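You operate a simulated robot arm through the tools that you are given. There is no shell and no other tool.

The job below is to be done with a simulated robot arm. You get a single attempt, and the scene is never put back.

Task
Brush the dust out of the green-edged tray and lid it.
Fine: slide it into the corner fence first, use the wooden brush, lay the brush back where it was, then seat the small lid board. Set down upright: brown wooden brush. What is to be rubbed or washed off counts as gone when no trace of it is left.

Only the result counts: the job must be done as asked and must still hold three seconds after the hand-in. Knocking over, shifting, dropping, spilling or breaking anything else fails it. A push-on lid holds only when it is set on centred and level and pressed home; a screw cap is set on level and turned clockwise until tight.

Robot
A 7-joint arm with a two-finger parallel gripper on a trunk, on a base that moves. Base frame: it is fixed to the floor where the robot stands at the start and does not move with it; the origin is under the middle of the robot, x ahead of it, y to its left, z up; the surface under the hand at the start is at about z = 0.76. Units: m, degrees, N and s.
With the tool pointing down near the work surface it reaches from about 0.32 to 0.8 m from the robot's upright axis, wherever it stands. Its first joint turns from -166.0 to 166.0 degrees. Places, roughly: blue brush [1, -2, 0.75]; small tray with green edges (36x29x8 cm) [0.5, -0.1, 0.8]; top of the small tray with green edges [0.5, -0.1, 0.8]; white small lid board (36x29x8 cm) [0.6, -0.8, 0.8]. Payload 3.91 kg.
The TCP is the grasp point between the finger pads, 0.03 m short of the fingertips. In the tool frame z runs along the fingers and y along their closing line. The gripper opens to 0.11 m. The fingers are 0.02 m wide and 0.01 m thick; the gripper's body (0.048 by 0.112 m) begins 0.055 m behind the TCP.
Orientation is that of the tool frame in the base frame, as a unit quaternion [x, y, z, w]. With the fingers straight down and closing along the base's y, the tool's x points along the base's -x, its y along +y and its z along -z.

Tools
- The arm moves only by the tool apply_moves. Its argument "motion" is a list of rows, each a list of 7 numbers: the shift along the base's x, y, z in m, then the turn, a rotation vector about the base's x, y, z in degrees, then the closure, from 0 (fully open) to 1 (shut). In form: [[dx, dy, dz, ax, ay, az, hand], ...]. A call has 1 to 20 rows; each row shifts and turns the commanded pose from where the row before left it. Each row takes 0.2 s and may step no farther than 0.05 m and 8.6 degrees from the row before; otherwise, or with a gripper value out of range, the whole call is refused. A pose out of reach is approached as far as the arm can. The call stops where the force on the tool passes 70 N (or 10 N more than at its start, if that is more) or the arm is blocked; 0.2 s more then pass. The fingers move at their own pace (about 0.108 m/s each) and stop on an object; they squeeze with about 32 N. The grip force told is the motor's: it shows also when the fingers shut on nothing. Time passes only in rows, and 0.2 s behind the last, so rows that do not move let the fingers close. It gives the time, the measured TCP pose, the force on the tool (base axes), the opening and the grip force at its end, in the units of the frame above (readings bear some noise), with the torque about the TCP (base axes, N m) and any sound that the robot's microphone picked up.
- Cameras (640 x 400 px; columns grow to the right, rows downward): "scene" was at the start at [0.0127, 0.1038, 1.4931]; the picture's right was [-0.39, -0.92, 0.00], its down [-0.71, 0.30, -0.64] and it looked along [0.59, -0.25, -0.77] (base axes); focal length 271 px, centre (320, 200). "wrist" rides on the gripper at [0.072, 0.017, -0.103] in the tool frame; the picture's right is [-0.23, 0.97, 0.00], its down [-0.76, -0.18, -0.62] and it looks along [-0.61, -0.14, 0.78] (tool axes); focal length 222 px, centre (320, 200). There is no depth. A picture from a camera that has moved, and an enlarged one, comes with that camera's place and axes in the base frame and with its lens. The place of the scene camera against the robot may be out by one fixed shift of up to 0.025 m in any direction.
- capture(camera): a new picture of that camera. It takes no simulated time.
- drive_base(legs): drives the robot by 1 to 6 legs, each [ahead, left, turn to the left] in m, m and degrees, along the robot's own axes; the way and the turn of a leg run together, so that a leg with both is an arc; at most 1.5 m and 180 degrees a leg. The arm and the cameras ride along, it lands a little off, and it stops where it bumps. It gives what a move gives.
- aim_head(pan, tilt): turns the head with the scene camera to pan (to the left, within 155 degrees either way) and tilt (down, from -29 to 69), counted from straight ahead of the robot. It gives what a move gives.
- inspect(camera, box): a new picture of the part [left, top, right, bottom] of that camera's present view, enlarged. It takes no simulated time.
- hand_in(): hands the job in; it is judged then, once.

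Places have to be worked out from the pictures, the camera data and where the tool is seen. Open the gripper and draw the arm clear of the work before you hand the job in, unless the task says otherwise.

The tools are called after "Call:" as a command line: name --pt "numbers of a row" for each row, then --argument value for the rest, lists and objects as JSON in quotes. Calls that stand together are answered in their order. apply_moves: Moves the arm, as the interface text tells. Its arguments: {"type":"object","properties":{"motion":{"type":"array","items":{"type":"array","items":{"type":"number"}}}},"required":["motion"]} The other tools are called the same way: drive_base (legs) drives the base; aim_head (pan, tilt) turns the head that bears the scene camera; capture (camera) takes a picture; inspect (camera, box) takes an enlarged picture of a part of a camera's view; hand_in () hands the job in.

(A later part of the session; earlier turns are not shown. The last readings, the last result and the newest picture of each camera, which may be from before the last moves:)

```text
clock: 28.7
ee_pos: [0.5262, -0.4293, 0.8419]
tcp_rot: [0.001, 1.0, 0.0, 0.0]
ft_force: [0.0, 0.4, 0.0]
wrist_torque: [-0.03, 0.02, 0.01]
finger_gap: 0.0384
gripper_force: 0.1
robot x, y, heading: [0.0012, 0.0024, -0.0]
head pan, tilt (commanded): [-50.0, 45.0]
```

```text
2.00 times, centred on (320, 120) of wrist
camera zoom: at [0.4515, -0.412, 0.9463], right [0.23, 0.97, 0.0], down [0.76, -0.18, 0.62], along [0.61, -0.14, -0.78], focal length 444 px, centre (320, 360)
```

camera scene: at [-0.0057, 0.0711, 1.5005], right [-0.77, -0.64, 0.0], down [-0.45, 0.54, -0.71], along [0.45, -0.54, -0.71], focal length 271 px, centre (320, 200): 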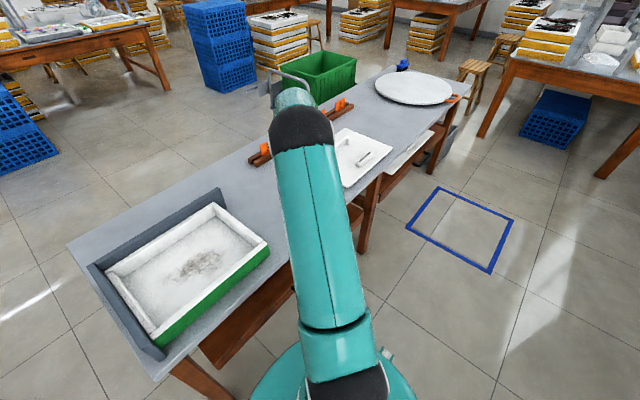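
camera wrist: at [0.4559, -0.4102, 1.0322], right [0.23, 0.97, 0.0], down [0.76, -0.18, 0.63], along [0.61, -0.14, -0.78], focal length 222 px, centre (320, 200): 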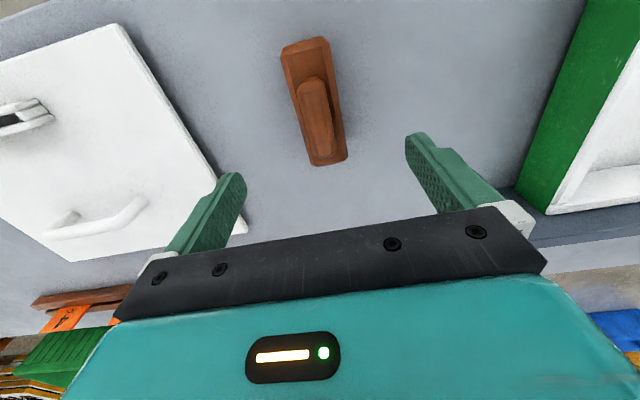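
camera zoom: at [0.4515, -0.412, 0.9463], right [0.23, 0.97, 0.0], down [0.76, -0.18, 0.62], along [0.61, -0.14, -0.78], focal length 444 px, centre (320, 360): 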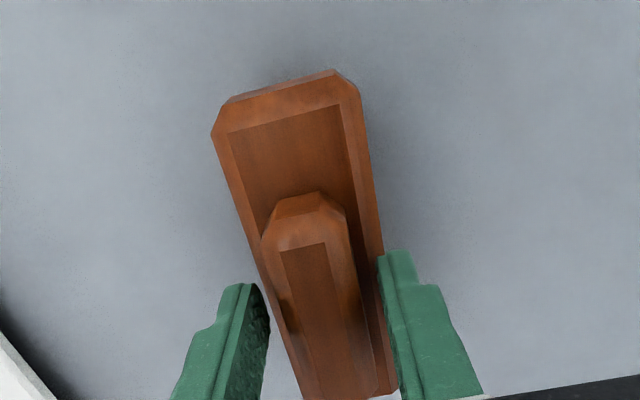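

Still free at z≈0.842. I go down a bit more in 2 mm steps.

Call:
apply_moves --pt "0 0 -0.002 0 0 0 0.65" --pt "0 0 -0.002 0 0 0 0.65"

```text
clock: 29.3
ee_pos: [0.5274, -0.4295, 0.8396]
tcp_rot: [0.0, 1.0, -0.001, 0.0]
ft_force: [-5.4, 4.5, 17.8]
wrist_torque: [0.31, 0.17, 0.07]
finger_gap: 0.0388
gripper_force: 0.1
robot x, y, heading: [-0.0004, -0.0026, -0.3]
head pan, tilt (commanded): [-50.0, 45.0]
```

Fingertips touch the block top (18 N) at TCP z≈0.8395. I raise 3 mm and close on the handle.

Call:
apply_moves --pt "0 0 0.0035 0 0 0 0.65" --pt "0 0 0 0 0 0 0.8" --pt "0 0 0 0 0 0 1" --pt "0 0 0 0 0 0 1" --pt "0 0 0 0 0 0 1"

Call:
inspect --camera "wrist" --box '[200, 20, 440, 220]'

```text
clock: 30.5
ee_pos: [0.5257, -0.427, 0.8402]
tcp_rot: [0.0, 1.0, 0.0, -0.001]
ft_force: [-0.4, 0.4, 0.8]
wrist_torque: [0.0, 0.0, -0.01]
finger_gap: 0.0238
gripper_force: 32.2
robot x, y, heading: [0.0022, -0.0023, -0.1]
head pan, tilt (commanded): [-50.0, 45.0]
```

```text
2.00 times, centred on (320, 120) of wrist
camera zoom: at [0.4517, -0.4116, 0.9458], right [0.23, 0.97, 0.0], down [0.76, -0.18, 0.62], along [0.61, -0.14, -0.78], focal length 444 px, centre (320, 360)
```

zoom: 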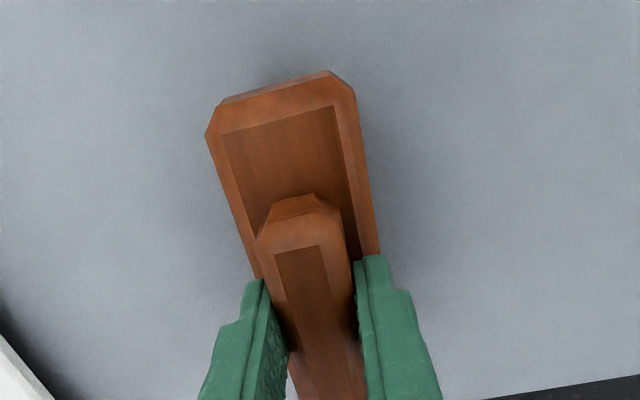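

The brush is gripped (24 mm, 32 N). I lift it straight up 12 cm and look.

Call:
apply_moves --pt "0 0 0.01 0 0 0 1" --pt "0 0 0.02 0 0 0 1" --pt "0 0 0.03 0 0 0 1" --pt "0 0 0.03 0 0 0 1" --pt "0 0 0.03 0 0 0 1"

Call:
capture --camera "wrist"

Call:
capture --camera "scene"

```text
clock: 31.7
ee_pos: [0.5247, -0.4307, 0.9608]
tcp_rot: [0.0, 1.0, 0.0, 0.0]
ft_force: [0.9, 0.0, -1.7]
wrist_torque: [-0.02, 0.02, -0.04]
finger_gap: 0.0237
gripper_force: 32.2
robot x, y, heading: [-0.0001, -0.0, -0.2]
head pan, tilt (commanded): [-50.0, 45.0]
```

```text
taken
camera wrist: at [0.4518, -0.4135, 1.0656], right [0.23, 0.97, 0.0], down [0.76, -0.18, 0.62], along [0.61, -0.14, -0.78], focal length 222 px, centre (320, 200)
```

wrist: 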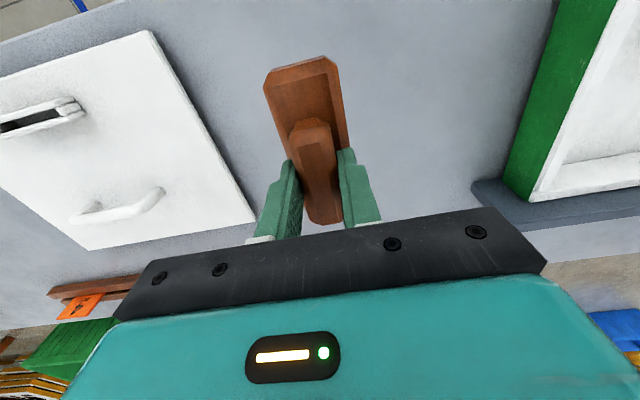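

```text
taken
camera scene: at [-0.0055, 0.0711, 1.5005], right [-0.77, -0.64, 0.0], down [-0.45, 0.54, -0.71], along [0.45, -0.54, -0.71], focal length 271 px, centre (320, 200)
```

scene: 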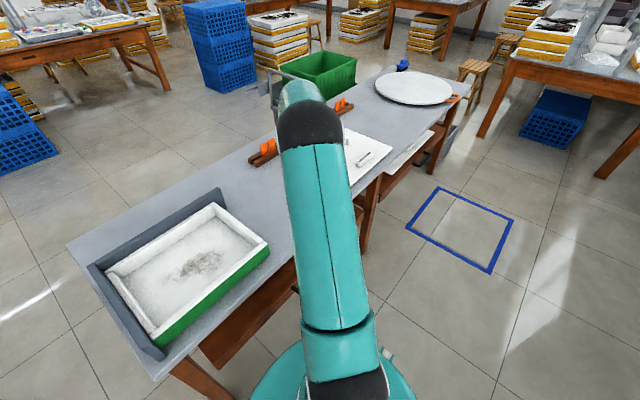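

The brush hangs level in the grip. I carry it over the right part of the tray floor at height.

Call:
apply_moves --pt "0.003 0.038 0 0 0 0 1" --pt "0.003 0.038 0 0 0 0 1" --pt "0.003 0.038 0 0 0 0 1" --pt "0.003 0.038 0 0 0 0 1" --pt "0.003 0.038 0 0 0 0 1" --pt "0.003 0.038 0 0 0 0 1" --pt "0.003 0.038 0 0 0 0 1" --pt "0.003 0.038 0 0 0 0 1" --pt "0 0 -0.04 0 0 0 1" --pt "0 0 -0.03 0 0 0 1"

Call:
capture --camera "wrist"

Call:
capture --camera "scene"

```text
clock: 33.9
ee_pos: [0.5492, -0.1254, 0.8894]
tcp_rot: [0.0, 1.0, 0.001, 0.0]
ft_force: [-0.9, 0.3, -1.3]
wrist_torque: [-0.02, 0.02, -0.04]
finger_gap: 0.0236
gripper_force: 31.8
robot x, y, heading: [0.0012, 0.0006, -0.4]
head pan, tilt (commanded): [-50.0, 45.0]
```

```text
taken
camera wrist: at [0.4743, -0.1076, 0.9942], right [0.23, 0.97, 0.0], down [0.76, -0.18, 0.62], along [0.61, -0.14, -0.78], focal length 222 px, centre (320, 200)
```

wrist: 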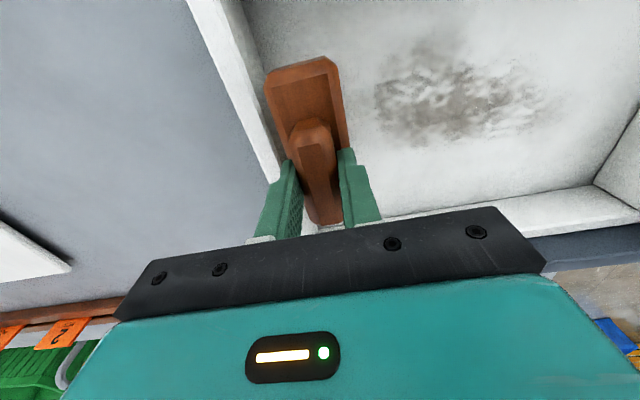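

```text
taken
camera scene: at [-0.0059, 0.0717, 1.5005], right [-0.77, -0.64, 0.0], down [-0.45, 0.54, -0.71], along [0.45, -0.54, -0.71], focal length 271 px, centre (320, 200)
```

scene: 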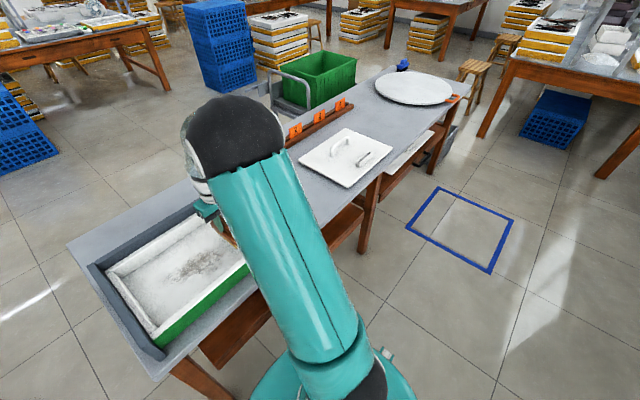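

The brush is inside the tray's rim, right of the dust. I lower it slowly to find the tray floor by force.

Call:
apply_moves --pt "0 0 -0.01 0 0 0 1" --pt "0 0 -0.01 0 0 0 1" --pt "0 0 -0.005 0 0 0 1" --pt "0 0 -0.003 0 0 0 1" --pt "0 0 -0.003 0 0 0 1"

```text
clock: 35.1
ee_pos: [0.5489, -0.1245, 0.8592]
tcp_rot: [0.0, 1.0, 0.0, 0.0]
ft_force: [-0.3, 0.1, 0.2]
wrist_torque: [0.03, 0.01, -0.03]
finger_gap: 0.0237
gripper_force: 31.9
robot x, y, heading: [-0.0023, 0.0006, 0.0]
head pan, tilt (commanded): [-50.0, 45.0]
```

The brush's weight seems just about carried now; I lower 2 mm at a time more.

Call:
apply_moves --pt "0 0 -0.0015 0 0 0 1" --pt "0 0 -0.0015 0 0 0 1"

Call:
capture --camera "wrist"

```text
clock: 35.7
ee_pos: [0.5483, -0.124, 0.8581]
tcp_rot: [0.0, 1.0, 0.0, 0.0]
ft_force: [-7.0, 1.3, 17.7]
wrist_torque: [0.09, 0.87, 0.0]
finger_gap: 0.0236
gripper_force: 32.4
robot x, y, heading: [0.0014, 0.0004, -0.1]
head pan, tilt (commanded): [-50.0, 45.0]
```

```text
taken
camera wrist: at [0.4752, -0.1074, 0.9627], right [0.23, 0.97, 0.0], down [0.76, -0.18, 0.62], along [0.61, -0.14, -0.78], focal length 222 px, centre (320, 200)
```

wrist: 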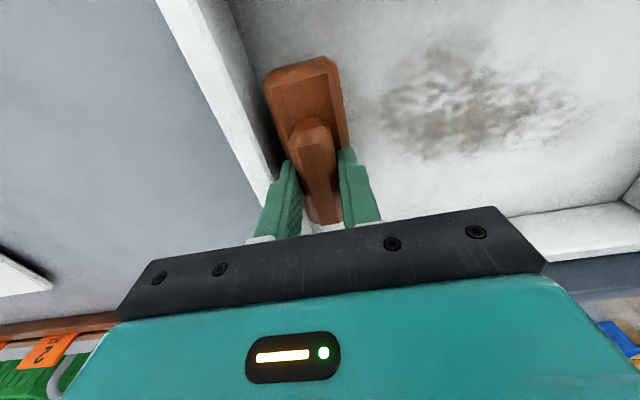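

Floor contact is at TCP z≈0.858 (18 N). I ease off slightly and sweep +y toward the fence across the dust.

Call:
apply_moves --pt "0 0 0.001 0 0 0 1" --pt "0 0.012 0 0 0 0 1" --pt "0 0.015 0 0 0 0 1" --pt "0 0.015 0 0 0 0 1" --pt "0 0.015 0 0 0 0 1" --pt "0 0.015 0 0 0 0 1" --pt "0 0.015 0 0 0 0 1" --pt "0 0.015 0 0 0 0 1" --pt "0 0.015 0 0 0 0 1" --pt "0 0.015 0 0 0 0 1"

Call:
capture --camera "wrist"

Call:
capture --camera "scene"

```text
clock: 37.9
ee_pos: [0.5493, 0.0077, 0.8582]
tcp_rot: [-0.001, 1.0, 0.0, -0.002]
ft_force: [0.1, 1.5, 1.1]
wrist_torque: [0.12, -0.15, 0.06]
finger_gap: 0.0236
gripper_force: 31.9
robot x, y, heading: [-0.0015, -0.0011, 0.1]
head pan, tilt (commanded): [-50.0, 45.0]
```

```text
taken
camera wrist: at [0.4744, 0.0252, 0.9632], right [0.23, 0.97, 0.0], down [0.76, -0.18, 0.62], along [0.6, -0.14, -0.78], focal length 222 px, centre (320, 200)
```

wrist: 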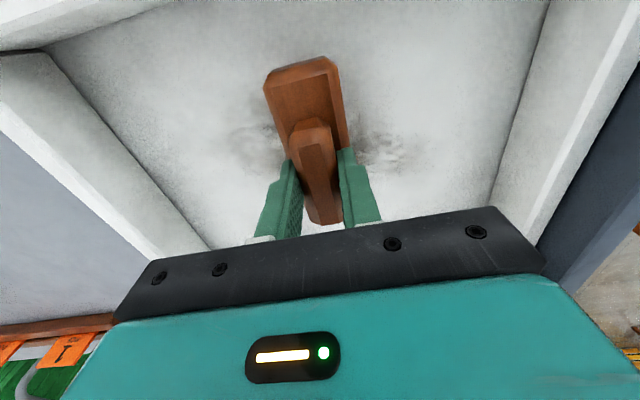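

```text
taken
camera scene: at [-0.0055, 0.0711, 1.5005], right [-0.77, -0.64, 0.0], down [-0.45, 0.54, -0.71], along [0.45, -0.54, -0.71], focal length 271 px, centre (320, 200)
```

scene: 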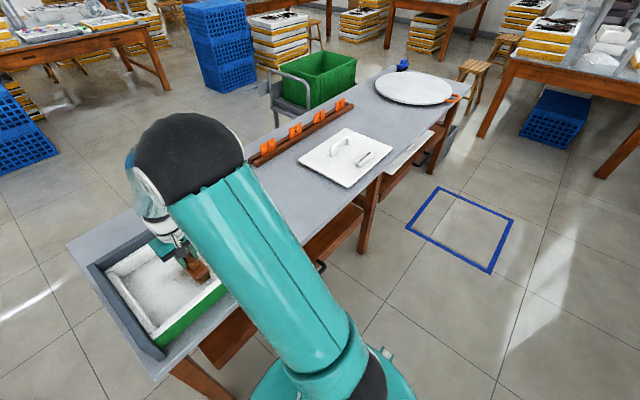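

The dust thins where the brush passes. I continue the stroke to the left end of the tray, pressing 0.5 mm more.

Call:
apply_moves --pt "0 0.014 -0.0005 0 0 0 1" --pt "0 0.014 0 0 0 0 1" --pt "0 0.014 0 0 0 0 1" --pt "0 0.014 0 0 0 0 1" --pt "0 0.014 0 0 0 0 1" --pt "0 0.014 0 0 0 0 1" --pt "0 0.014 0 0 0 0 1" --pt "0 0.012 0 0 0 0 1"

Call:
capture --camera "wrist"

Call:
capture --camera "scene"

```text
clock: 39.7
ee_pos: [0.5507, 0.1167, 0.8575]
tcp_rot: [0.0, 1.0, 0.0, 0.0]
ft_force: [0.4, -1.9, 12.3]
wrist_torque: [-0.12, 0.46, 0.08]
finger_gap: 0.0237
gripper_force: 31.7
robot x, y, heading: [-0.0052, 0.0028, 0.1]
head pan, tilt (commanded): [-50.0, 45.0]
```

```text
taken
camera wrist: at [0.476, 0.1337, 0.9627], right [0.23, 0.97, 0.0], down [0.76, -0.18, 0.62], along [0.61, -0.14, -0.78], focal length 222 px, centre (320, 200)
```

wrist: 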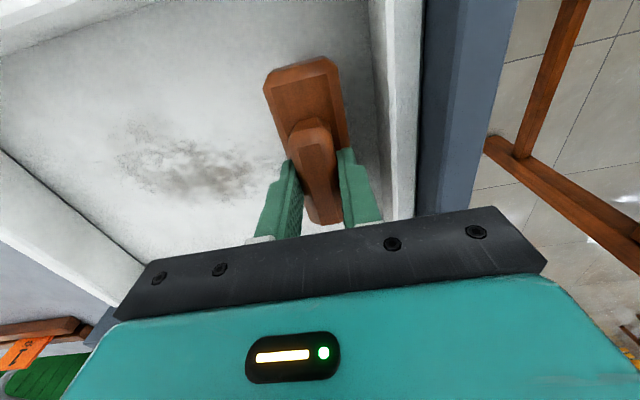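

```text
taken
camera scene: at [-0.006, 0.0709, 1.5005], right [-0.77, -0.64, 0.0], down [-0.45, 0.54, -0.71], along [0.45, -0.54, -0.71], focal length 271 px, centre (320, 200)
```

scene: 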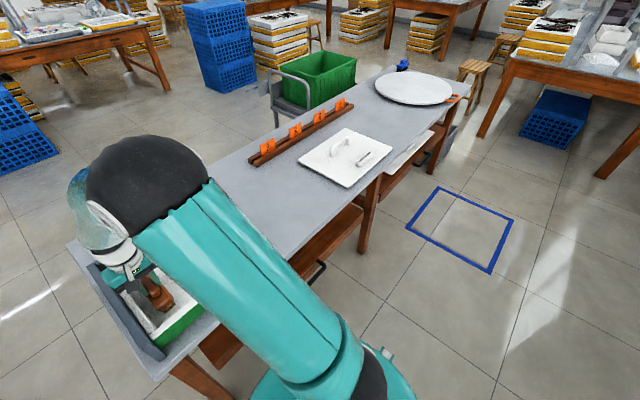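

Much is gone; some remains around (0.55, −0.01). I lift, return, and do another +y stroke with similar pressure.

Call:
apply_moves --pt "0 0 0.02 0 0 0 1" --pt "0.001 -0.04 0 0 0 0 1" --pt "0.001 -0.04 0 0 0 0 1" --pt "0.001 -0.04 0 0 0 0 1" --pt "0.001 -0.04 0 0 0 0 1" --pt "0.001 -0.04 0 0 0 0 1" --pt "0 0 -0.012 0 0 0 1" --pt "0 0 -0.008 0 0 0 1" --pt "0 0.015 0 0 0 0 1" --pt "0 0.018 0 0 0 0 1" --pt "0 0.018 0 0 0 0 1" --pt "0 0.018 0 0 0 0 1" --pt "0 0.018 0 0 0 0 1" --pt "0 0.018 0 0 0 0 1" --pt "0 0.018 0 0 0 0 1" --pt "0 0.018 0 0 0 0 1" --pt "0 0.018 0 0 0 0 1" --pt "0 0.018 0 0 0 0 1" --pt "0 0.015 0 0 0 0 1"

Call:
capture --camera "wrist"

```text
clock: 43.7
ee_pos: [0.556, 0.1077, 0.8576]
tcp_rot: [-0.001, 1.0, 0.0, 0.001]
ft_force: [0.2, -0.4, 6.8]
wrist_torque: [-0.1, 0.17, 0.1]
finger_gap: 0.0236
gripper_force: 32.0
robot x, y, heading: [0.0016, 0.0007, -0.2]
head pan, tilt (commanded): [-50.0, 45.0]
```

```text
taken
camera wrist: at [0.4814, 0.1259, 0.9627], right [0.23, 0.97, 0.0], down [0.76, -0.18, 0.62], along [0.61, -0.14, -0.78], focal length 222 px, centre (320, 200)
```

wrist: 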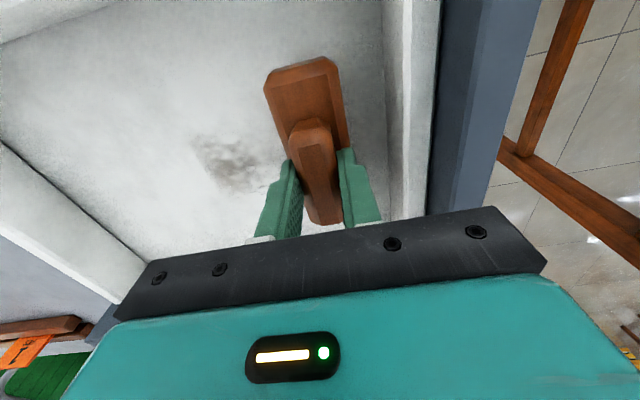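

Only a patch around (0.56, 0.03) is left. Another stroke, pressed about 0.5 mm more.

Call:
apply_moves --pt "0 0 0.02 0 0 0 1" --pt "0.001 -0.04 0 0 0 0 1" --pt "0.001 -0.04 0 0 0 0 1" --pt "0.001 -0.04 0 0 0 0 1" --pt "0.001 -0.04 0 0 0 0 1" --pt "0.001 -0.04 0 0 0 0 1" --pt "0 0 -0.012 0 0 0 1" --pt "0 0 -0.0085 0 0 0 1" --pt "0 0.015 0 0 0 0 1" --pt "0 0.018 0 0 0 0 1" --pt "0 0.018 0 0 0 0 1" --pt "0 0.018 0 0 0 0 1" --pt "0 0.018 0 0 0 0 1" --pt "0 0.018 0 0 0 0 1" --pt "0 0.018 0 0 0 0 1" --pt "0 0.018 0 0 0 0 1" --pt "0 0.018 0 0 0 0 1" --pt "0 0.018 0 0 0 0 1" --pt "0 0.018 0 0 0 0 1"

Call:
capture --camera "wrist"

```text
clock: 47.7
ee_pos: [0.5597, 0.1041, 0.8579]
tcp_rot: [0.0, 1.0, 0.0, 0.0]
ft_force: [-1.1, -11.0, 43.0]
wrist_torque: [-0.6, 0.03, 0.08]
finger_gap: 0.0234
gripper_force: 32.0
robot x, y, heading: [0.0003, -0.001, 0.0]
head pan, tilt (commanded): [-50.0, 45.0]
```

```text
taken
camera wrist: at [0.4856, 0.1209, 0.9624], right [0.23, 0.97, 0.0], down [0.76, -0.18, 0.62], along [0.61, -0.14, -0.78], focal length 222 px, centre (320, 200)
```

wrist: 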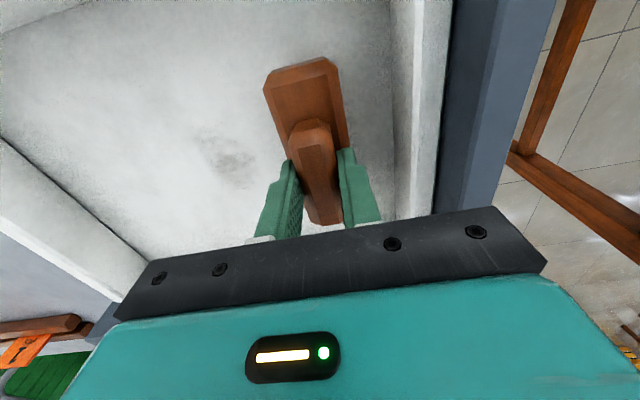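

Only a faint trace is left near (0.56, 0.02); pressure was rather high (43 N), so I back off slightly and do two shorter strokes over it.

Call:
apply_moves --pt "0 0 0.02 0 0 0 1" --pt "0 -0.045 0 0 0 0 1" --pt "0 -0.045 0 0 0 0 1" --pt "0 -0.045 0 0 0 0 1" --pt "-0.01 0 -0.012 0 0 0 1" --pt "0 0 -0.007 0 0 0 1" --pt "0 0.02 0 0 0 0 1" --pt "0 0.02 0 0 0 0 1" --pt "0 0.02 0 0 0 0 1" --pt "0 0.02 0 0 0 0 1" --pt "0 0.02 0 0 0 0 1" --pt "0 0.02 0 0 0 0 1" --pt "0 0.015 0 0 0 0 1"

Call:
capture --camera "wrist"

```text
clock: 50.5
ee_pos: [0.5509, 0.1041, 0.8578]
tcp_rot: [0.0, 1.0, 0.0, 0.0]
ft_force: [-0.1, -1.5, 9.7]
wrist_torque: [-0.12, 0.25, 0.1]
finger_gap: 0.0237
gripper_force: 32.2
robot x, y, heading: [0.0002, -0.0008, -0.2]
head pan, tilt (commanded): [-50.0, 45.0]
```

```text
taken
camera wrist: at [0.4759, 0.1215, 0.9626], right [0.23, 0.97, 0.0], down [0.76, -0.18, 0.62], along [0.61, -0.14, -0.78], focal length 222 px, centre (320, 200)
```

wrist: 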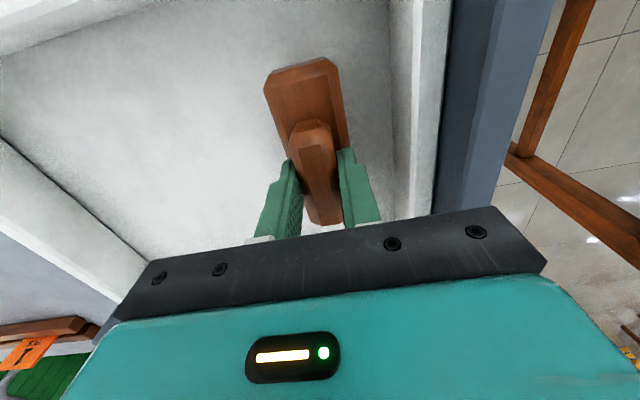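

The floor looks clean now. For safety I make one more full stroke at slightly larger x, then will lift and inspect.

Call:
apply_moves --pt "0 0 0.02 0 0 0 1" --pt "0.01 -0.044 0 0 0 0 1" --pt "0.01 -0.044 0 0 0 0 1" --pt "0.01 -0.044 0 0 0 0 1" --pt "0.005 -0.044 0 0 0 0 1" --pt "0 -0.02 0 0 0 0 1" --pt "0 0 -0.012 0 0 0 1" --pt "0 0 -0.008 0 0 0 1" --pt "0 0.018 0 0 0 0 1" --pt "0 0.018 0 0 0 0 1" --pt "0 0.018 0 0 0 0 1" --pt "0 0.018 0 0 0 0 1" --pt "0 0.018 0 0 0 0 1" --pt "0 0.018 0 0 0 0 1" --pt "0 0.018 0 0 0 0 1" --pt "0 0.018 0 0 0 0 1" --pt "0 0.018 0 0 0 0 1" --pt "0 0.018 0 0 0 0 1" --pt "0 0.016 0 0 0 0 1"

Call:
capture --camera "wrist"

```text
clock: 54.5
ee_pos: [0.5841, 0.1029, 0.858]
tcp_rot: [0.0, 1.0, 0.0, -0.001]
ft_force: [-0.4, -5.0, 24.2]
wrist_torque: [-0.27, 0.07, 0.15]
finger_gap: 0.0235
gripper_force: 31.8
robot x, y, heading: [0.004, -0.0013, -0.2]
head pan, tilt (commanded): [-50.0, 45.0]
```

```text
taken
camera wrist: at [0.5093, 0.1204, 0.9626], right [0.23, 0.97, 0.0], down [0.76, -0.18, 0.62], along [0.61, -0.14, -0.78], focal length 222 px, centre (320, 200)
```

wrist: 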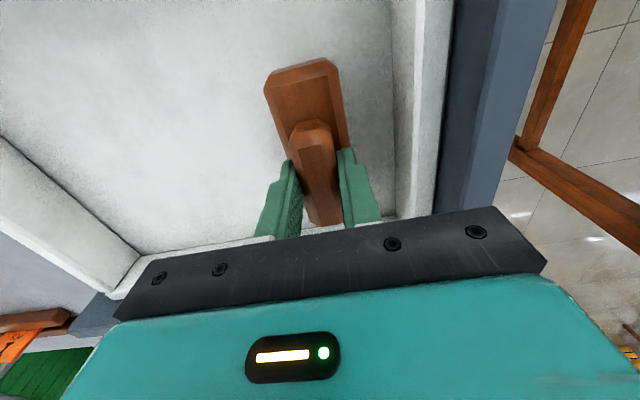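

Clean as far as seen. I lift the brush clear and carry it back towards its place, then inspect the tray.

Call:
apply_moves --pt "0 0 0.03 0 0 0 1" --pt "0 0 0.04 0 0 0 1" --pt "0 0 0.04 0 0 0 1" --pt "-0.0045 -0.041 0 0 0 0 1" --pt "-0.0045 -0.041 0 0 0 0 1" --pt "-0.0045 -0.041 0 0 0 0 1" --pt "-0.0045 -0.041 0 0 0 0 1" --pt "-0.0045 -0.041 0 0 0 0 1" --pt "-0.0045 -0.041 0 0 0 0 1" --pt "-0.0045 -0.041 0 0 0 0 1" --pt "-0.0045 -0.041 0 0 0 0 1" --pt "-0.0045 -0.041 0 0 0 0 1" --pt "-0.0045 -0.041 0 0 0 0 1" --pt "-0.0045 -0.041 0 0 0 0 1" --pt "-0.0045 -0.041 0 0 0 0 1" --pt "-0.005 -0.041 0 0 0 0 1"

Call:
inspect --camera "scene" --box '[60, 180, 300, 370]'

Call:
capture --camera "wrist"

```text
clock: 57.9
ee_pos: [0.5253, -0.4275, 0.9689]
tcp_rot: [-0.001, 1.0, 0.001, 0.0]
ft_force: [-0.2, 1.8, -0.9]
wrist_torque: [-0.04, 0.04, 0.0]
finger_gap: 0.0234
gripper_force: 31.7
robot x, y, heading: [-0.0052, 0.0025, 0.1]
head pan, tilt (commanded): [-50.0, 45.0]
```

```text
2.11 times, centred on (180, 275) of scene
camera zoom: at [-0.0058, 0.0724, 1.5004], right [-0.77, -0.64, 0.0], down [-0.45, 0.54, -0.71], along [0.45, -0.54, -0.71], focal length 571 px, centre (615, 42)
```

zoom: 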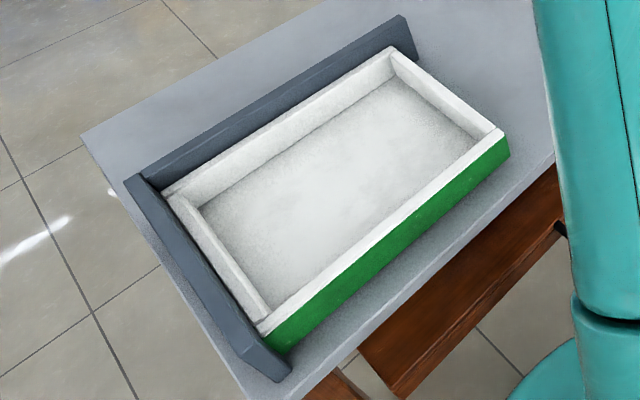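

```text
taken
camera wrist: at [0.4513, -0.4108, 1.0735], right [0.23, 0.97, 0.0], down [0.76, -0.18, 0.62], along [0.61, -0.14, -0.78], focal length 222 px, centre (320, 200)
```

wrist: 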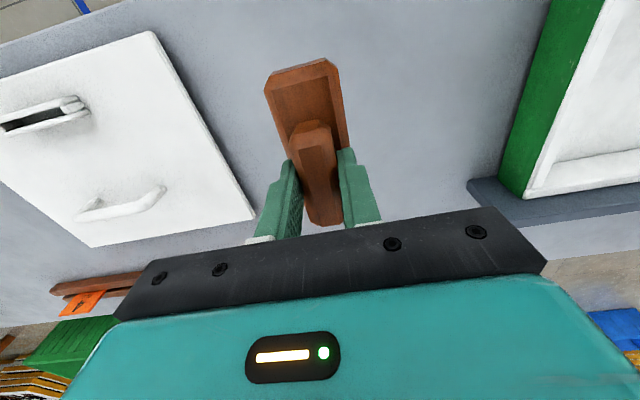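

The tray floor looks clean; I enlarge it more to be sure before putting the brush away.

Call:
inspect --camera "scene" --box '[135, 210, 255, 310]'

```text
4.00 times, centred on (195, 260) of scene
camera zoom: at [-0.0058, 0.0724, 1.5004], right [-0.77, -0.64, 0.0], down [-0.45, 0.54, -0.71], along [0.45, -0.54, -0.71], focal length 1085 px, centre (820, -40)
```

zoom: 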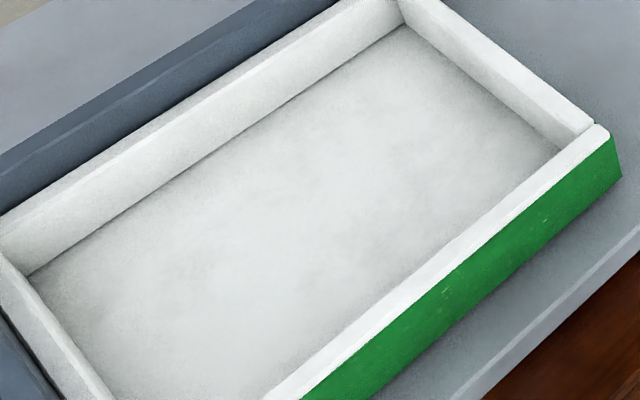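

No trace is visible. I lower the brush back onto its spot at (0.526, −0.4285), slowing near the table.

Call:
apply_moves --pt "0 0 -0.03 0 0 0 1" --pt "0 0 -0.03 0 0 0 1" --pt "0 0 -0.03 0 0 0 1" --pt "0 0 -0.02 0 0 0 1" --pt "0 0 -0.008 0 0 0 1" --pt "0 0 -0.004 0 0 0 1"

Call:
capture --camera "wrist"

```text
clock: 59.3
ee_pos: [0.5258, -0.4289, 0.8465]
tcp_rot: [0.0, 1.0, 0.0, -0.001]
ft_force: [-0.4, -0.7, -1.0]
wrist_torque: [0.03, -0.01, -0.01]
finger_gap: 0.024
gripper_force: 31.8
robot x, y, heading: [-0.0013, -0.0018, -0.0]
head pan, tilt (commanded): [-50.0, 45.0]
```

```text
taken
camera wrist: at [0.4517, -0.4112, 0.951], right [0.23, 0.97, 0.0], down [0.76, -0.18, 0.62], along [0.61, -0.14, -0.78], focal length 222 px, centre (320, 200)
```

wrist: 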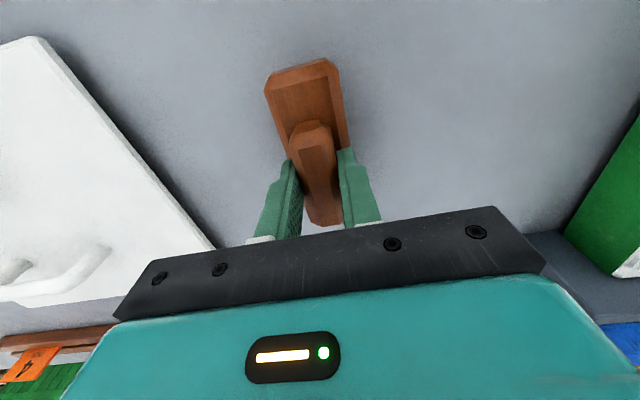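

About 4–5 mm above the table; I lower in 1.5 mm steps until the brush is carried.

Call:
apply_moves --pt "0 0 -0.0015 0 0 0 1" --pt "0 0 -0.0015 0 0 0 1" --pt "0 0 -0.0015 0 0 0 1"

```text
clock: 60.1
ee_pos: [0.5261, -0.4303, 0.8416]
tcp_rot: [0.0, 1.0, -0.001, -0.001]
ft_force: [0.5, -0.5, -1.9]
wrist_torque: [0.0, -0.01, -0.01]
finger_gap: 0.0237
gripper_force: 31.3
robot x, y, heading: [0.0004, -0.0021, 0.1]
head pan, tilt (commanded): [-50.0, 45.0]
```

Still hanging (−1.9 N). A few more 1 mm steps.

Call:
apply_moves --pt "0 0 -0.001 0 0 0 1" --pt "0 0 -0.001 0 0 0 1"

```text
clock: 60.7
ee_pos: [0.5257, -0.4295, 0.8399]
tcp_rot: [-0.001, 1.0, 0.001, 0.0]
ft_force: [-1.5, 1.0, 0.6]
wrist_torque: [0.01, -0.03, 0.05]
finger_gap: 0.0237
gripper_force: 32.5
robot x, y, heading: [-0.0021, -0.0019, -0.1]
head pan, tilt (commanded): [-50.0, 45.0]
```

Contact is just starting. One more millimetre to seat it.

Call:
apply_moves --pt "0 0 -0.001 0 0 0 1"

```text
clock: 61.1
ee_pos: [0.5269, -0.4298, 0.8395]
tcp_rot: [-0.001, 1.0, -0.001, 0.0]
ft_force: [-0.3, 1.0, 8.6]
wrist_torque: [0.17, 0.41, 0.01]
finger_gap: 0.0238
gripper_force: 31.7
robot x, y, heading: [0.0023, -0.0003, -0.1]
head pan, tilt (commanded): [-50.0, 45.0]
```

Seated with 8.6 N. I relieve the press slightly, open the fingers to ~4.5 cm and rise straight up.

Call:
apply_moves --pt "0 0 0.0008 0 0 0 1" --pt "0 0 0 0 0 0 0.72" --pt "0 0 0 0 0 0 0.6" --pt "0 0 0 0 0 0 0.6" --pt "0 0 0.01 0 0 0 0.6" --pt "0 0 0.015 0 0 0 0.6" --pt "0 0 0.03 0 0 0 0.6" --pt "0 0 0.04 0 0 0 0.3" --pt "0 0 0.04 0 0 0 0" --pt "0 0 0.04 0 0 0 0"

Call:
capture --camera "wrist"

Call:
capture --camera "scene"

```text
clock: 63.3
ee_pos: [0.5264, -0.4297, 1.0156]
tcp_rot: [0.0, 1.0, 0.001, -0.001]
ft_force: [0.0, 0.1, 1.0]
wrist_torque: [0.03, 0.02, 0.01]
finger_gap: 0.1101
gripper_force: 0.0
robot x, y, heading: [-0.0023, 0.0012, -0.0]
head pan, tilt (commanded): [-50.0, 45.0]
```

```text
taken
camera wrist: at [0.4512, -0.4123, 1.1207], right [0.23, 0.97, 0.0], down [0.76, -0.18, 0.62], along [0.61, -0.14, -0.78], focal length 222 px, centre (320, 200)
```

wrist: 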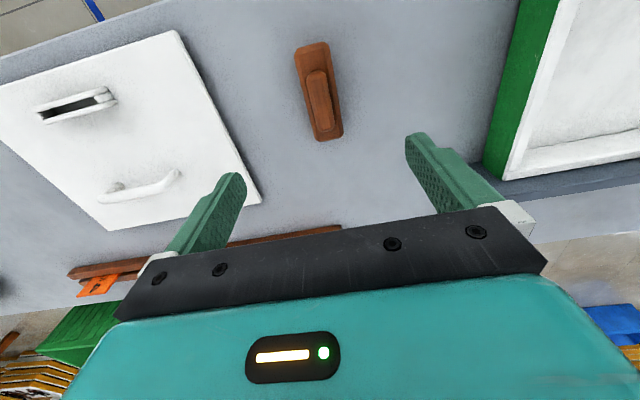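

```text
taken
camera scene: at [-0.0054, 0.071, 1.5005], right [-0.77, -0.64, 0.0], down [-0.45, 0.54, -0.71], along [0.45, -0.54, -0.71], focal length 271 px, centre (320, 200)
```

scene: 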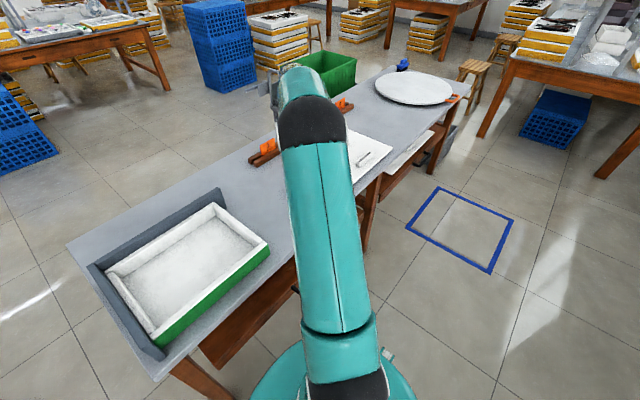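

Brush stands upright in its place. The lid centre is near (0.56, −0.77), out of reach; I raise the hand a bit and drive the base 0.385 m to the right so both lid and tray are reachable.

Call:
apply_moves --pt "0 0 0.04 0 0 0 0" --pt "0 0 0.04 0 0 0 0"

Call:
drive_base --legs '[[0, -0.385, 0]]'

Call:
capture --camera "wrist"

Call:
capture --camera "scene"

```text
clock: 63.9
ee_pos: [0.5261, -0.43, 1.0948]
tcp_rot: [0.0, 1.0, 0.0, 0.0]
ft_force: [0.6, -0.8, 0.5]
wrist_torque: [-0.02, 0.0, 0.04]
finger_gap: 0.1096
gripper_force: 0.1
robot x, y, heading: [0.0, 0.002, -0.2]
head pan, tilt (commanded): [-50.0, 45.0]
```

```text
clock: 69.4
ee_pos: [0.5213, -0.8208, 1.0949]
tcp_rot: [0.002, 1.0, 0.0, 0.0]
ft_force: [-0.3, 0.8, 0.6]
wrist_torque: [-0.02, -0.02, -0.02]
finger_gap: 0.1101
gripper_force: 0.1
robot x, y, heading: [0.0017, -0.3902, -0.2]
head pan, tilt (commanded): [-50.0, 45.0]
```

```text
taken
camera wrist: at [0.4475, -0.8028, 1.1997], right [0.23, 0.97, 0.0], down [0.76, -0.18, 0.62], along [0.61, -0.15, -0.78], focal length 222 px, centre (320, 200)
```

wrist: 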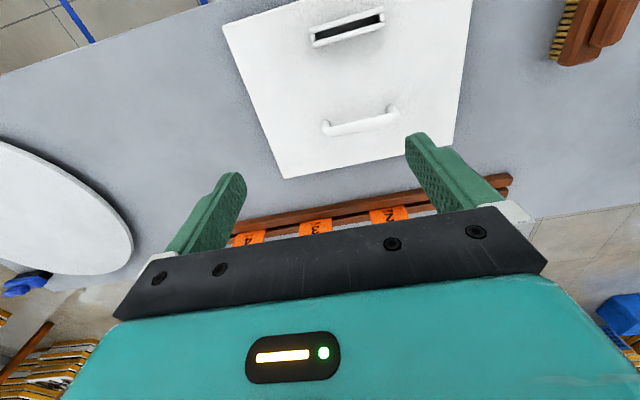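

```text
taken
camera scene: at [-0.007, -0.3171, 1.5005], right [-0.77, -0.64, 0.0], down [-0.45, 0.54, -0.71], along [0.45, -0.55, -0.71], focal length 271 px, centre (320, 200)
```

scene: 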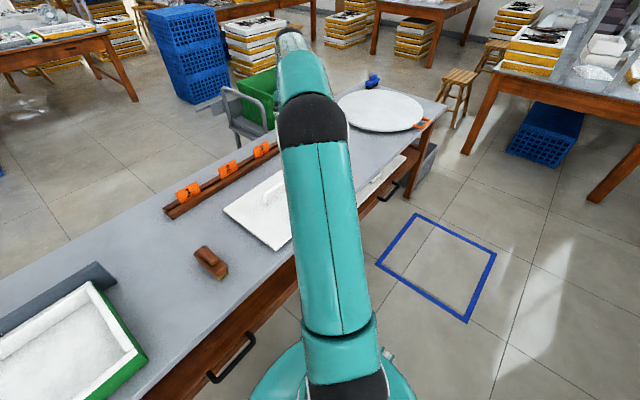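

The lid is now below the hand. I enlarge to measure lid edges and the handle.

Call:
inspect --camera "wrist" --box '[210, 0, 490, 190]'

Call:
inspect --camera "wrist" --box '[300, 80, 420, 150]'

```text
2.11 times, centred on (350, 95) of wrist
camera zoom: at [0.4475, -0.8028, 1.1997], right [0.23, 0.97, 0.0], down [0.76, -0.18, 0.62], along [0.61, -0.15, -0.78], focal length 468 px, centre (257, 421)
```

zoom: 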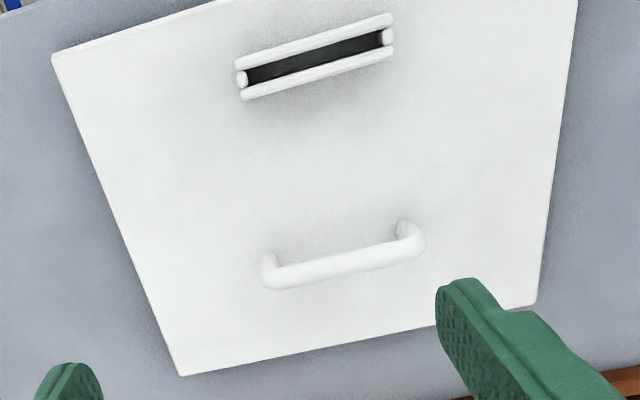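

```text
5.33 times, centred on (360, 115) of wrist
camera zoom: at [0.4475, -0.8028, 1.1997], right [0.23, 0.97, 0.0], down [0.76, -0.18, 0.62], along [0.61, -0.15, -0.78], focal length 1185 px, centre (107, 653)
```

zoom: 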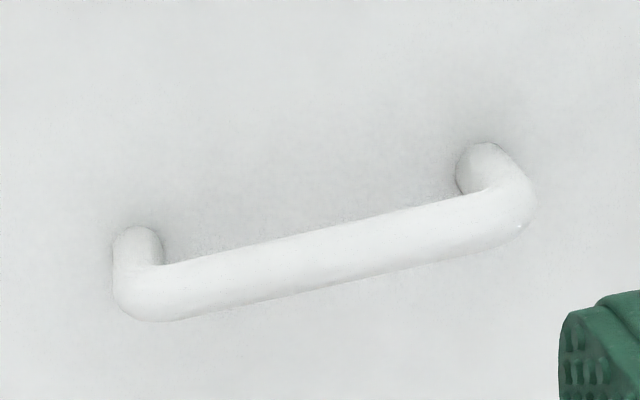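

The handle bar centre is at about (0.600, −0.766, 0.82), bar along y; lid centre ≈(0.561, −0.766), so the handle is 4 cm off the lid's middle. Before lifting I look at the tray and fence from here to judge the fence height over the rim.

Call:
aim_head --pan 28 --tilt 48

Call:
capture --camera "scene"

```text
clock: 70.9
ee_pos: [0.5221, -0.8215, 1.0934]
tcp_rot: [0.003, 1.0, -0.001, 0.0]
ft_force: [-0.1, 0.0, -0.3]
wrist_torque: [0.0, -0.01, -0.02]
finger_gap: 0.1099
gripper_force: 0.0
robot x, y, heading: [-0.0002, -0.3875, -0.5]
head pan, tilt (commanded): [28.0, 48.0]
```

```text
taken
camera scene: at [0.0116, -0.2186, 1.4963], right [0.46, -0.89, 0.0], down [-0.66, -0.34, -0.67], along [0.59, 0.31, -0.74], focal length 271 px, centre (320, 200)
```

scene: 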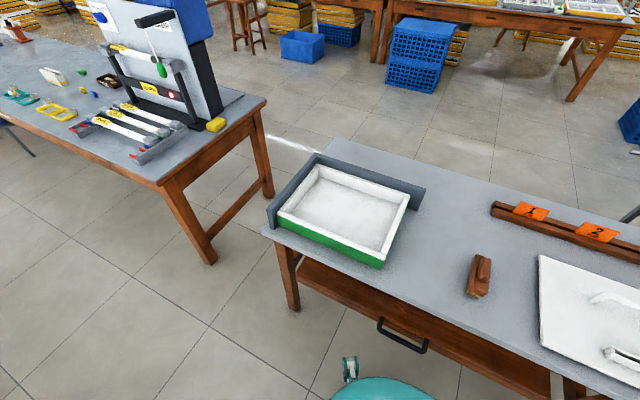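

Good overview from here. I enlarge the tray with the fence.

Call:
inspect --camera "scene" --box '[255, 140, 435, 275]'

Call:
inspect --camera "scene" --box '[260, 150, 340, 240]'

Call:
inspect --camera "scene" --box '[350, 160, 440, 270]'

Call:
inspect --camera "scene" --box '[440, 230, 640, 390]'

```text
2.96 times, centred on (345, 208) of scene
camera zoom: at [0.0116, -0.2186, 1.4963], right [0.46, -0.89, 0.0], down [-0.66, -0.34, -0.67], along [0.59, 0.31, -0.74], focal length 804 px, centre (246, 178)
```

zoom: 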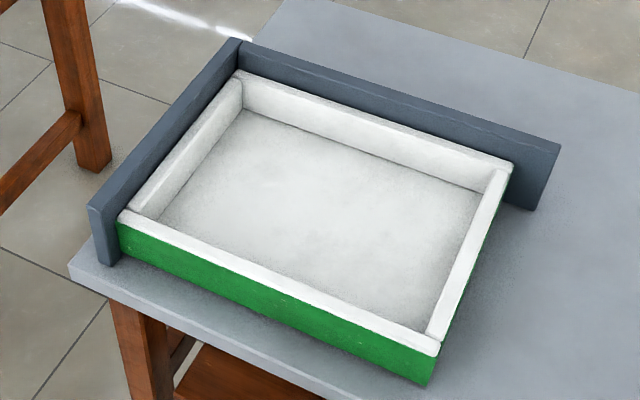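

```text
4.44 times, centred on (300, 195) of scene
camera zoom: at [0.0116, -0.2186, 1.4963], right [0.46, -0.89, 0.0], down [-0.66, -0.34, -0.67], along [0.59, 0.31, -0.74], focal length 1206 px, centre (409, 222)
```

zoom: 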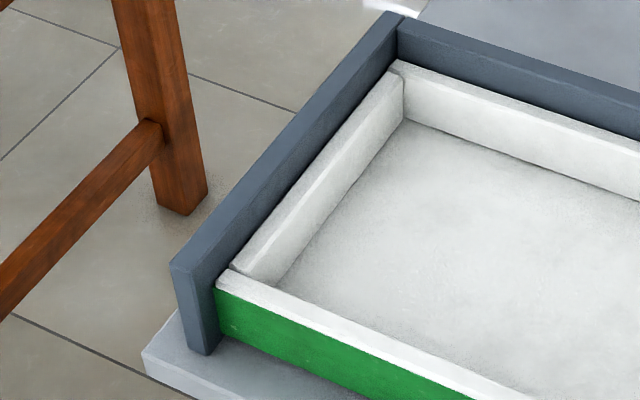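

```text
3.64 times, centred on (395, 215) of scene
camera zoom: at [0.0116, -0.2186, 1.4963], right [0.46, -0.89, 0.0], down [-0.66, -0.34, -0.67], along [0.59, 0.31, -0.74], focal length 986 px, centre (47, 146)
```

zoom: 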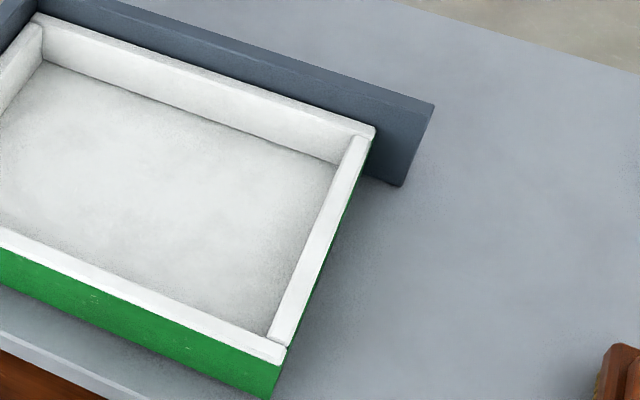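

```text
2.50 times, centred on (540, 310) of scene
camera zoom: at [0.0116, -0.2186, 1.4963], right [0.46, -0.89, 0.0], down [-0.66, -0.34, -0.67], along [0.59, 0.31, -0.74], focal length 678 px, centre (-230, -75)
```

zoom: 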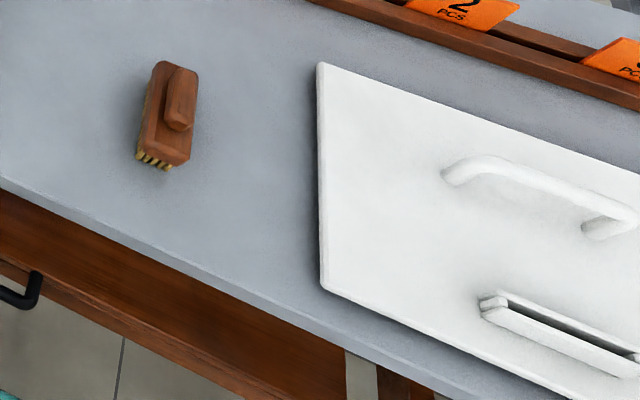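

The fence stands about 3 cm above the rim, so the lid must drop in beside it. I turn the hand by +90° over the lid handle so the fingers close along x across the bar.

Call:
apply_moves --pt "0.0071 0.005 -0.014 0 0 8.2 0" --pt "0.0071 0.005 -0.014 0 0 8.2 0" --pt "0.0071 0.005 -0.014 0 0 8.2 0" --pt "0.0071 0.005 -0.014 0 0 8.2 0" --pt "0.0071 0.005 -0.014 0 0 8.2 0" --pt "0.0071 0.005 -0.014 0 0 8.2 0" --pt "0.0071 0.005 -0.014 0 0 8.2 0" --pt "0.0071 0.005 -0.014 0 0 8.2 0" --pt "0.0071 0.005 -0.014 0 0 8.2 0" --pt "0.0071 0.005 -0.014 0 0 8.2 0" --pt "0.0071 0.005 -0.014 0 0 8.2 0"

Call:
capture --camera "wrist"

Call:
aim_head --pan -15 --tilt 50

Call:
capture --camera "scene"

```text
clock: 73.3
ee_pos: [0.5992, -0.7662, 0.9396]
tcp_rot: [0.707, -0.707, 0.001, 0.0]
ft_force: [0.3, 0.2, -0.6]
wrist_torque: [-0.01, -0.03, -0.03]
finger_gap: 0.1101
gripper_force: 0.1
robot x, y, heading: [-0.0034, -0.3875, -0.5]
head pan, tilt (commanded): [28.0, 48.0]
```

```text
taken
camera wrist: at [0.5803, -0.839, 1.0445], right [-0.97, 0.23, 0.0], down [0.18, 0.76, 0.62], along [0.14, 0.61, -0.78], focal length 222 px, centre (320, 200)
```

wrist: 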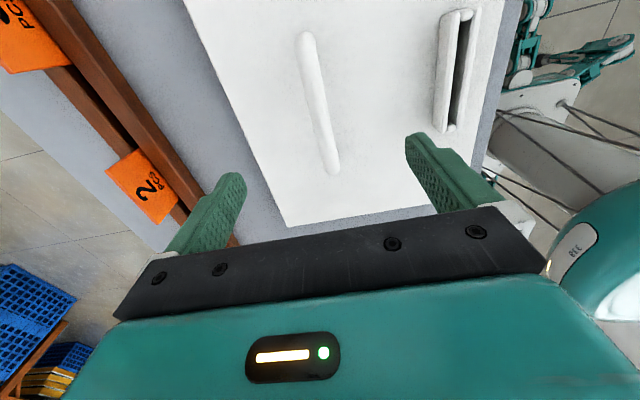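

```text
clock: 74.4
ee_pos: [0.5992, -0.7668, 0.9395]
tcp_rot: [-0.707, 0.708, 0.0, 0.0]
ft_force: [-0.1, 0.1, -0.5]
wrist_torque: [0.03, 0.0, -0.02]
finger_gap: 0.1099
gripper_force: 0.1
robot x, y, heading: [-0.0028, -0.3892, -0.2]
head pan, tilt (commanded): [-15.0, 50.0]
```

```text
taken
camera scene: at [0.016, -0.2754, 1.4936], right [-0.26, -0.96, 0.0], down [-0.74, 0.2, -0.64], along [0.62, -0.17, -0.77], focal length 271 px, centre (320, 200)
```

scene: 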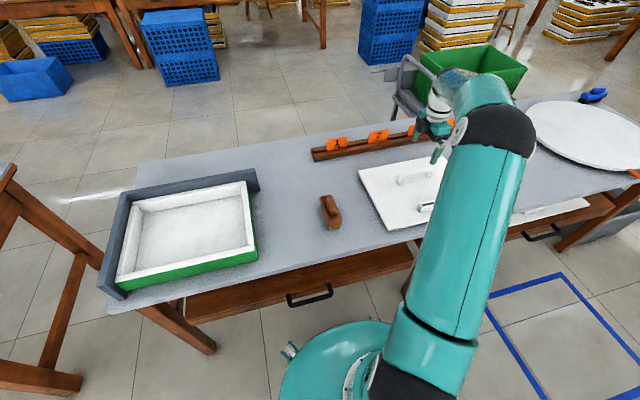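

I enlarge the handle view for precise centring.

Call:
inspect --camera "wrist" --box '[190, 0, 510, 230]'

Call:
inspect --camera "wrist" --box '[260, 20, 380, 190]'

```text
1.74 times, centred on (350, 115) of wrist
camera zoom: at [0.5803, -0.8388, 1.0444], right [-0.97, 0.23, 0.0], down [0.18, 0.76, 0.62], along [0.14, 0.61, -0.78], focal length 386 px, centre (268, 348)
```

zoom: 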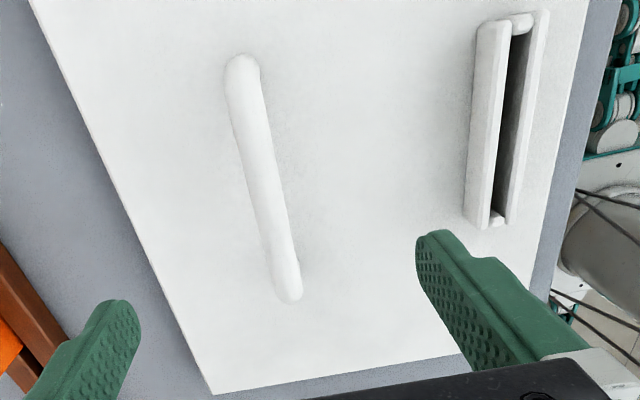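

```text
2.35 times, centred on (320, 105) of wrist
camera zoom: at [0.5803, -0.8388, 1.0444], right [-0.97, 0.23, 0.0], down [0.18, 0.76, 0.62], along [0.14, 0.61, -0.78], focal length 523 px, centre (320, 424)
```

zoom: 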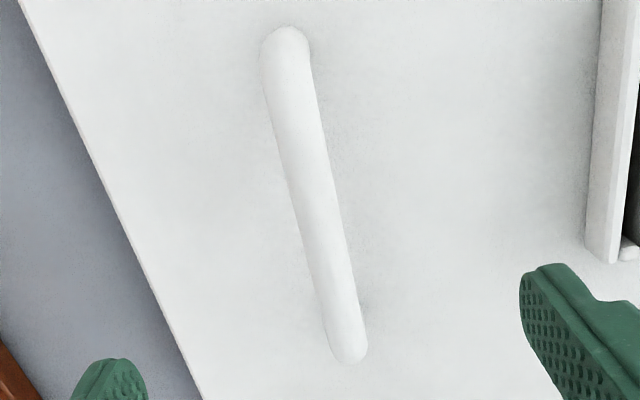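

The bar is at x≈0.598, y centre ≈−0.768 — the hand is centred. I descend astride it.

Call:
apply_moves --pt "0 -0.001 -0.04 0 0 0 0" --pt "0 -0.001 -0.03 0 0 0 0" --pt "0 0 -0.02 0 0 0 0" --pt "0 0 -0.015 0 0 0 0" --pt "0 0 -0.01 0 0 0 0" --pt "0 0 -0.005 0 0 0 0"

Call:
capture --camera "wrist"

```text
clock: 75.8
ee_pos: [0.6002, -0.7682, 0.8209]
tcp_rot: [-0.707, 0.707, 0.0, -0.002]
ft_force: [0.7, 0.5, -0.5]
wrist_torque: [0.04, 0.0, 0.01]
finger_gap: 0.1101
gripper_force: 0.0
robot x, y, heading: [-0.0028, -0.3887, -0.3]
head pan, tilt (commanded): [-15.0, 50.0]
```

```text
taken
camera wrist: at [0.5815, -0.8403, 0.9255], right [-0.97, 0.23, 0.0], down [0.18, 0.76, 0.62], along [0.14, 0.61, -0.78], focal length 222 px, centre (320, 200)
```

wrist: 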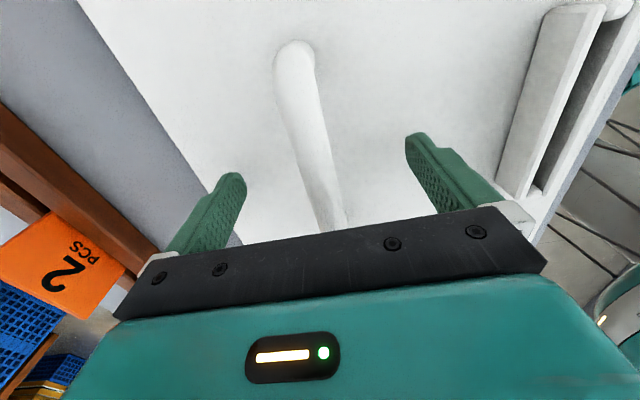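

The bar is between the fingers. I narrow to about 5 cm and go down in small steps to feel the lid's top with the fingertips.

Call:
apply_moves --pt "0 0 -0.004 0 0 0 0.55" --pt "0 0 -0.003 0 0 0 0.55" --pt "0 0 -0.002 0 0 0 0.55" --pt "0 0 -0.002 0 0 0 0.55"

```text
clock: 76.8
ee_pos: [0.6011, -0.7684, 0.8104]
tcp_rot: [-0.706, 0.708, -0.002, 0.0]
ft_force: [0.5, 0.0, 1.8]
wrist_torque: [0.04, 0.08, 0.04]
finger_gap: 0.0495
gripper_force: 0.0
robot x, y, heading: [-0.0046, -0.3889, -0.6]
head pan, tilt (commanded): [-15.0, 50.0]
```

Perhaps first touch (1.8 N). I step down 1 mm at a time.

Call:
apply_moves --pt "0 0 -0.001 0 0 0 0.55" --pt "0 0 -0.001 0 0 0 0.55"

```text
clock: 77.4
ee_pos: [0.5999, -0.7684, 0.8101]
tcp_rot: [-0.706, 0.708, -0.003, 0.001]
ft_force: [-0.9, 2.4, 23.1]
wrist_torque: [0.13, 0.67, -0.05]
finger_gap: 0.0497
gripper_force: 0.2
robot x, y, heading: [0.0004, -0.3905, -0.5]
head pan, tilt (commanded): [-15.0, 50.0]
```

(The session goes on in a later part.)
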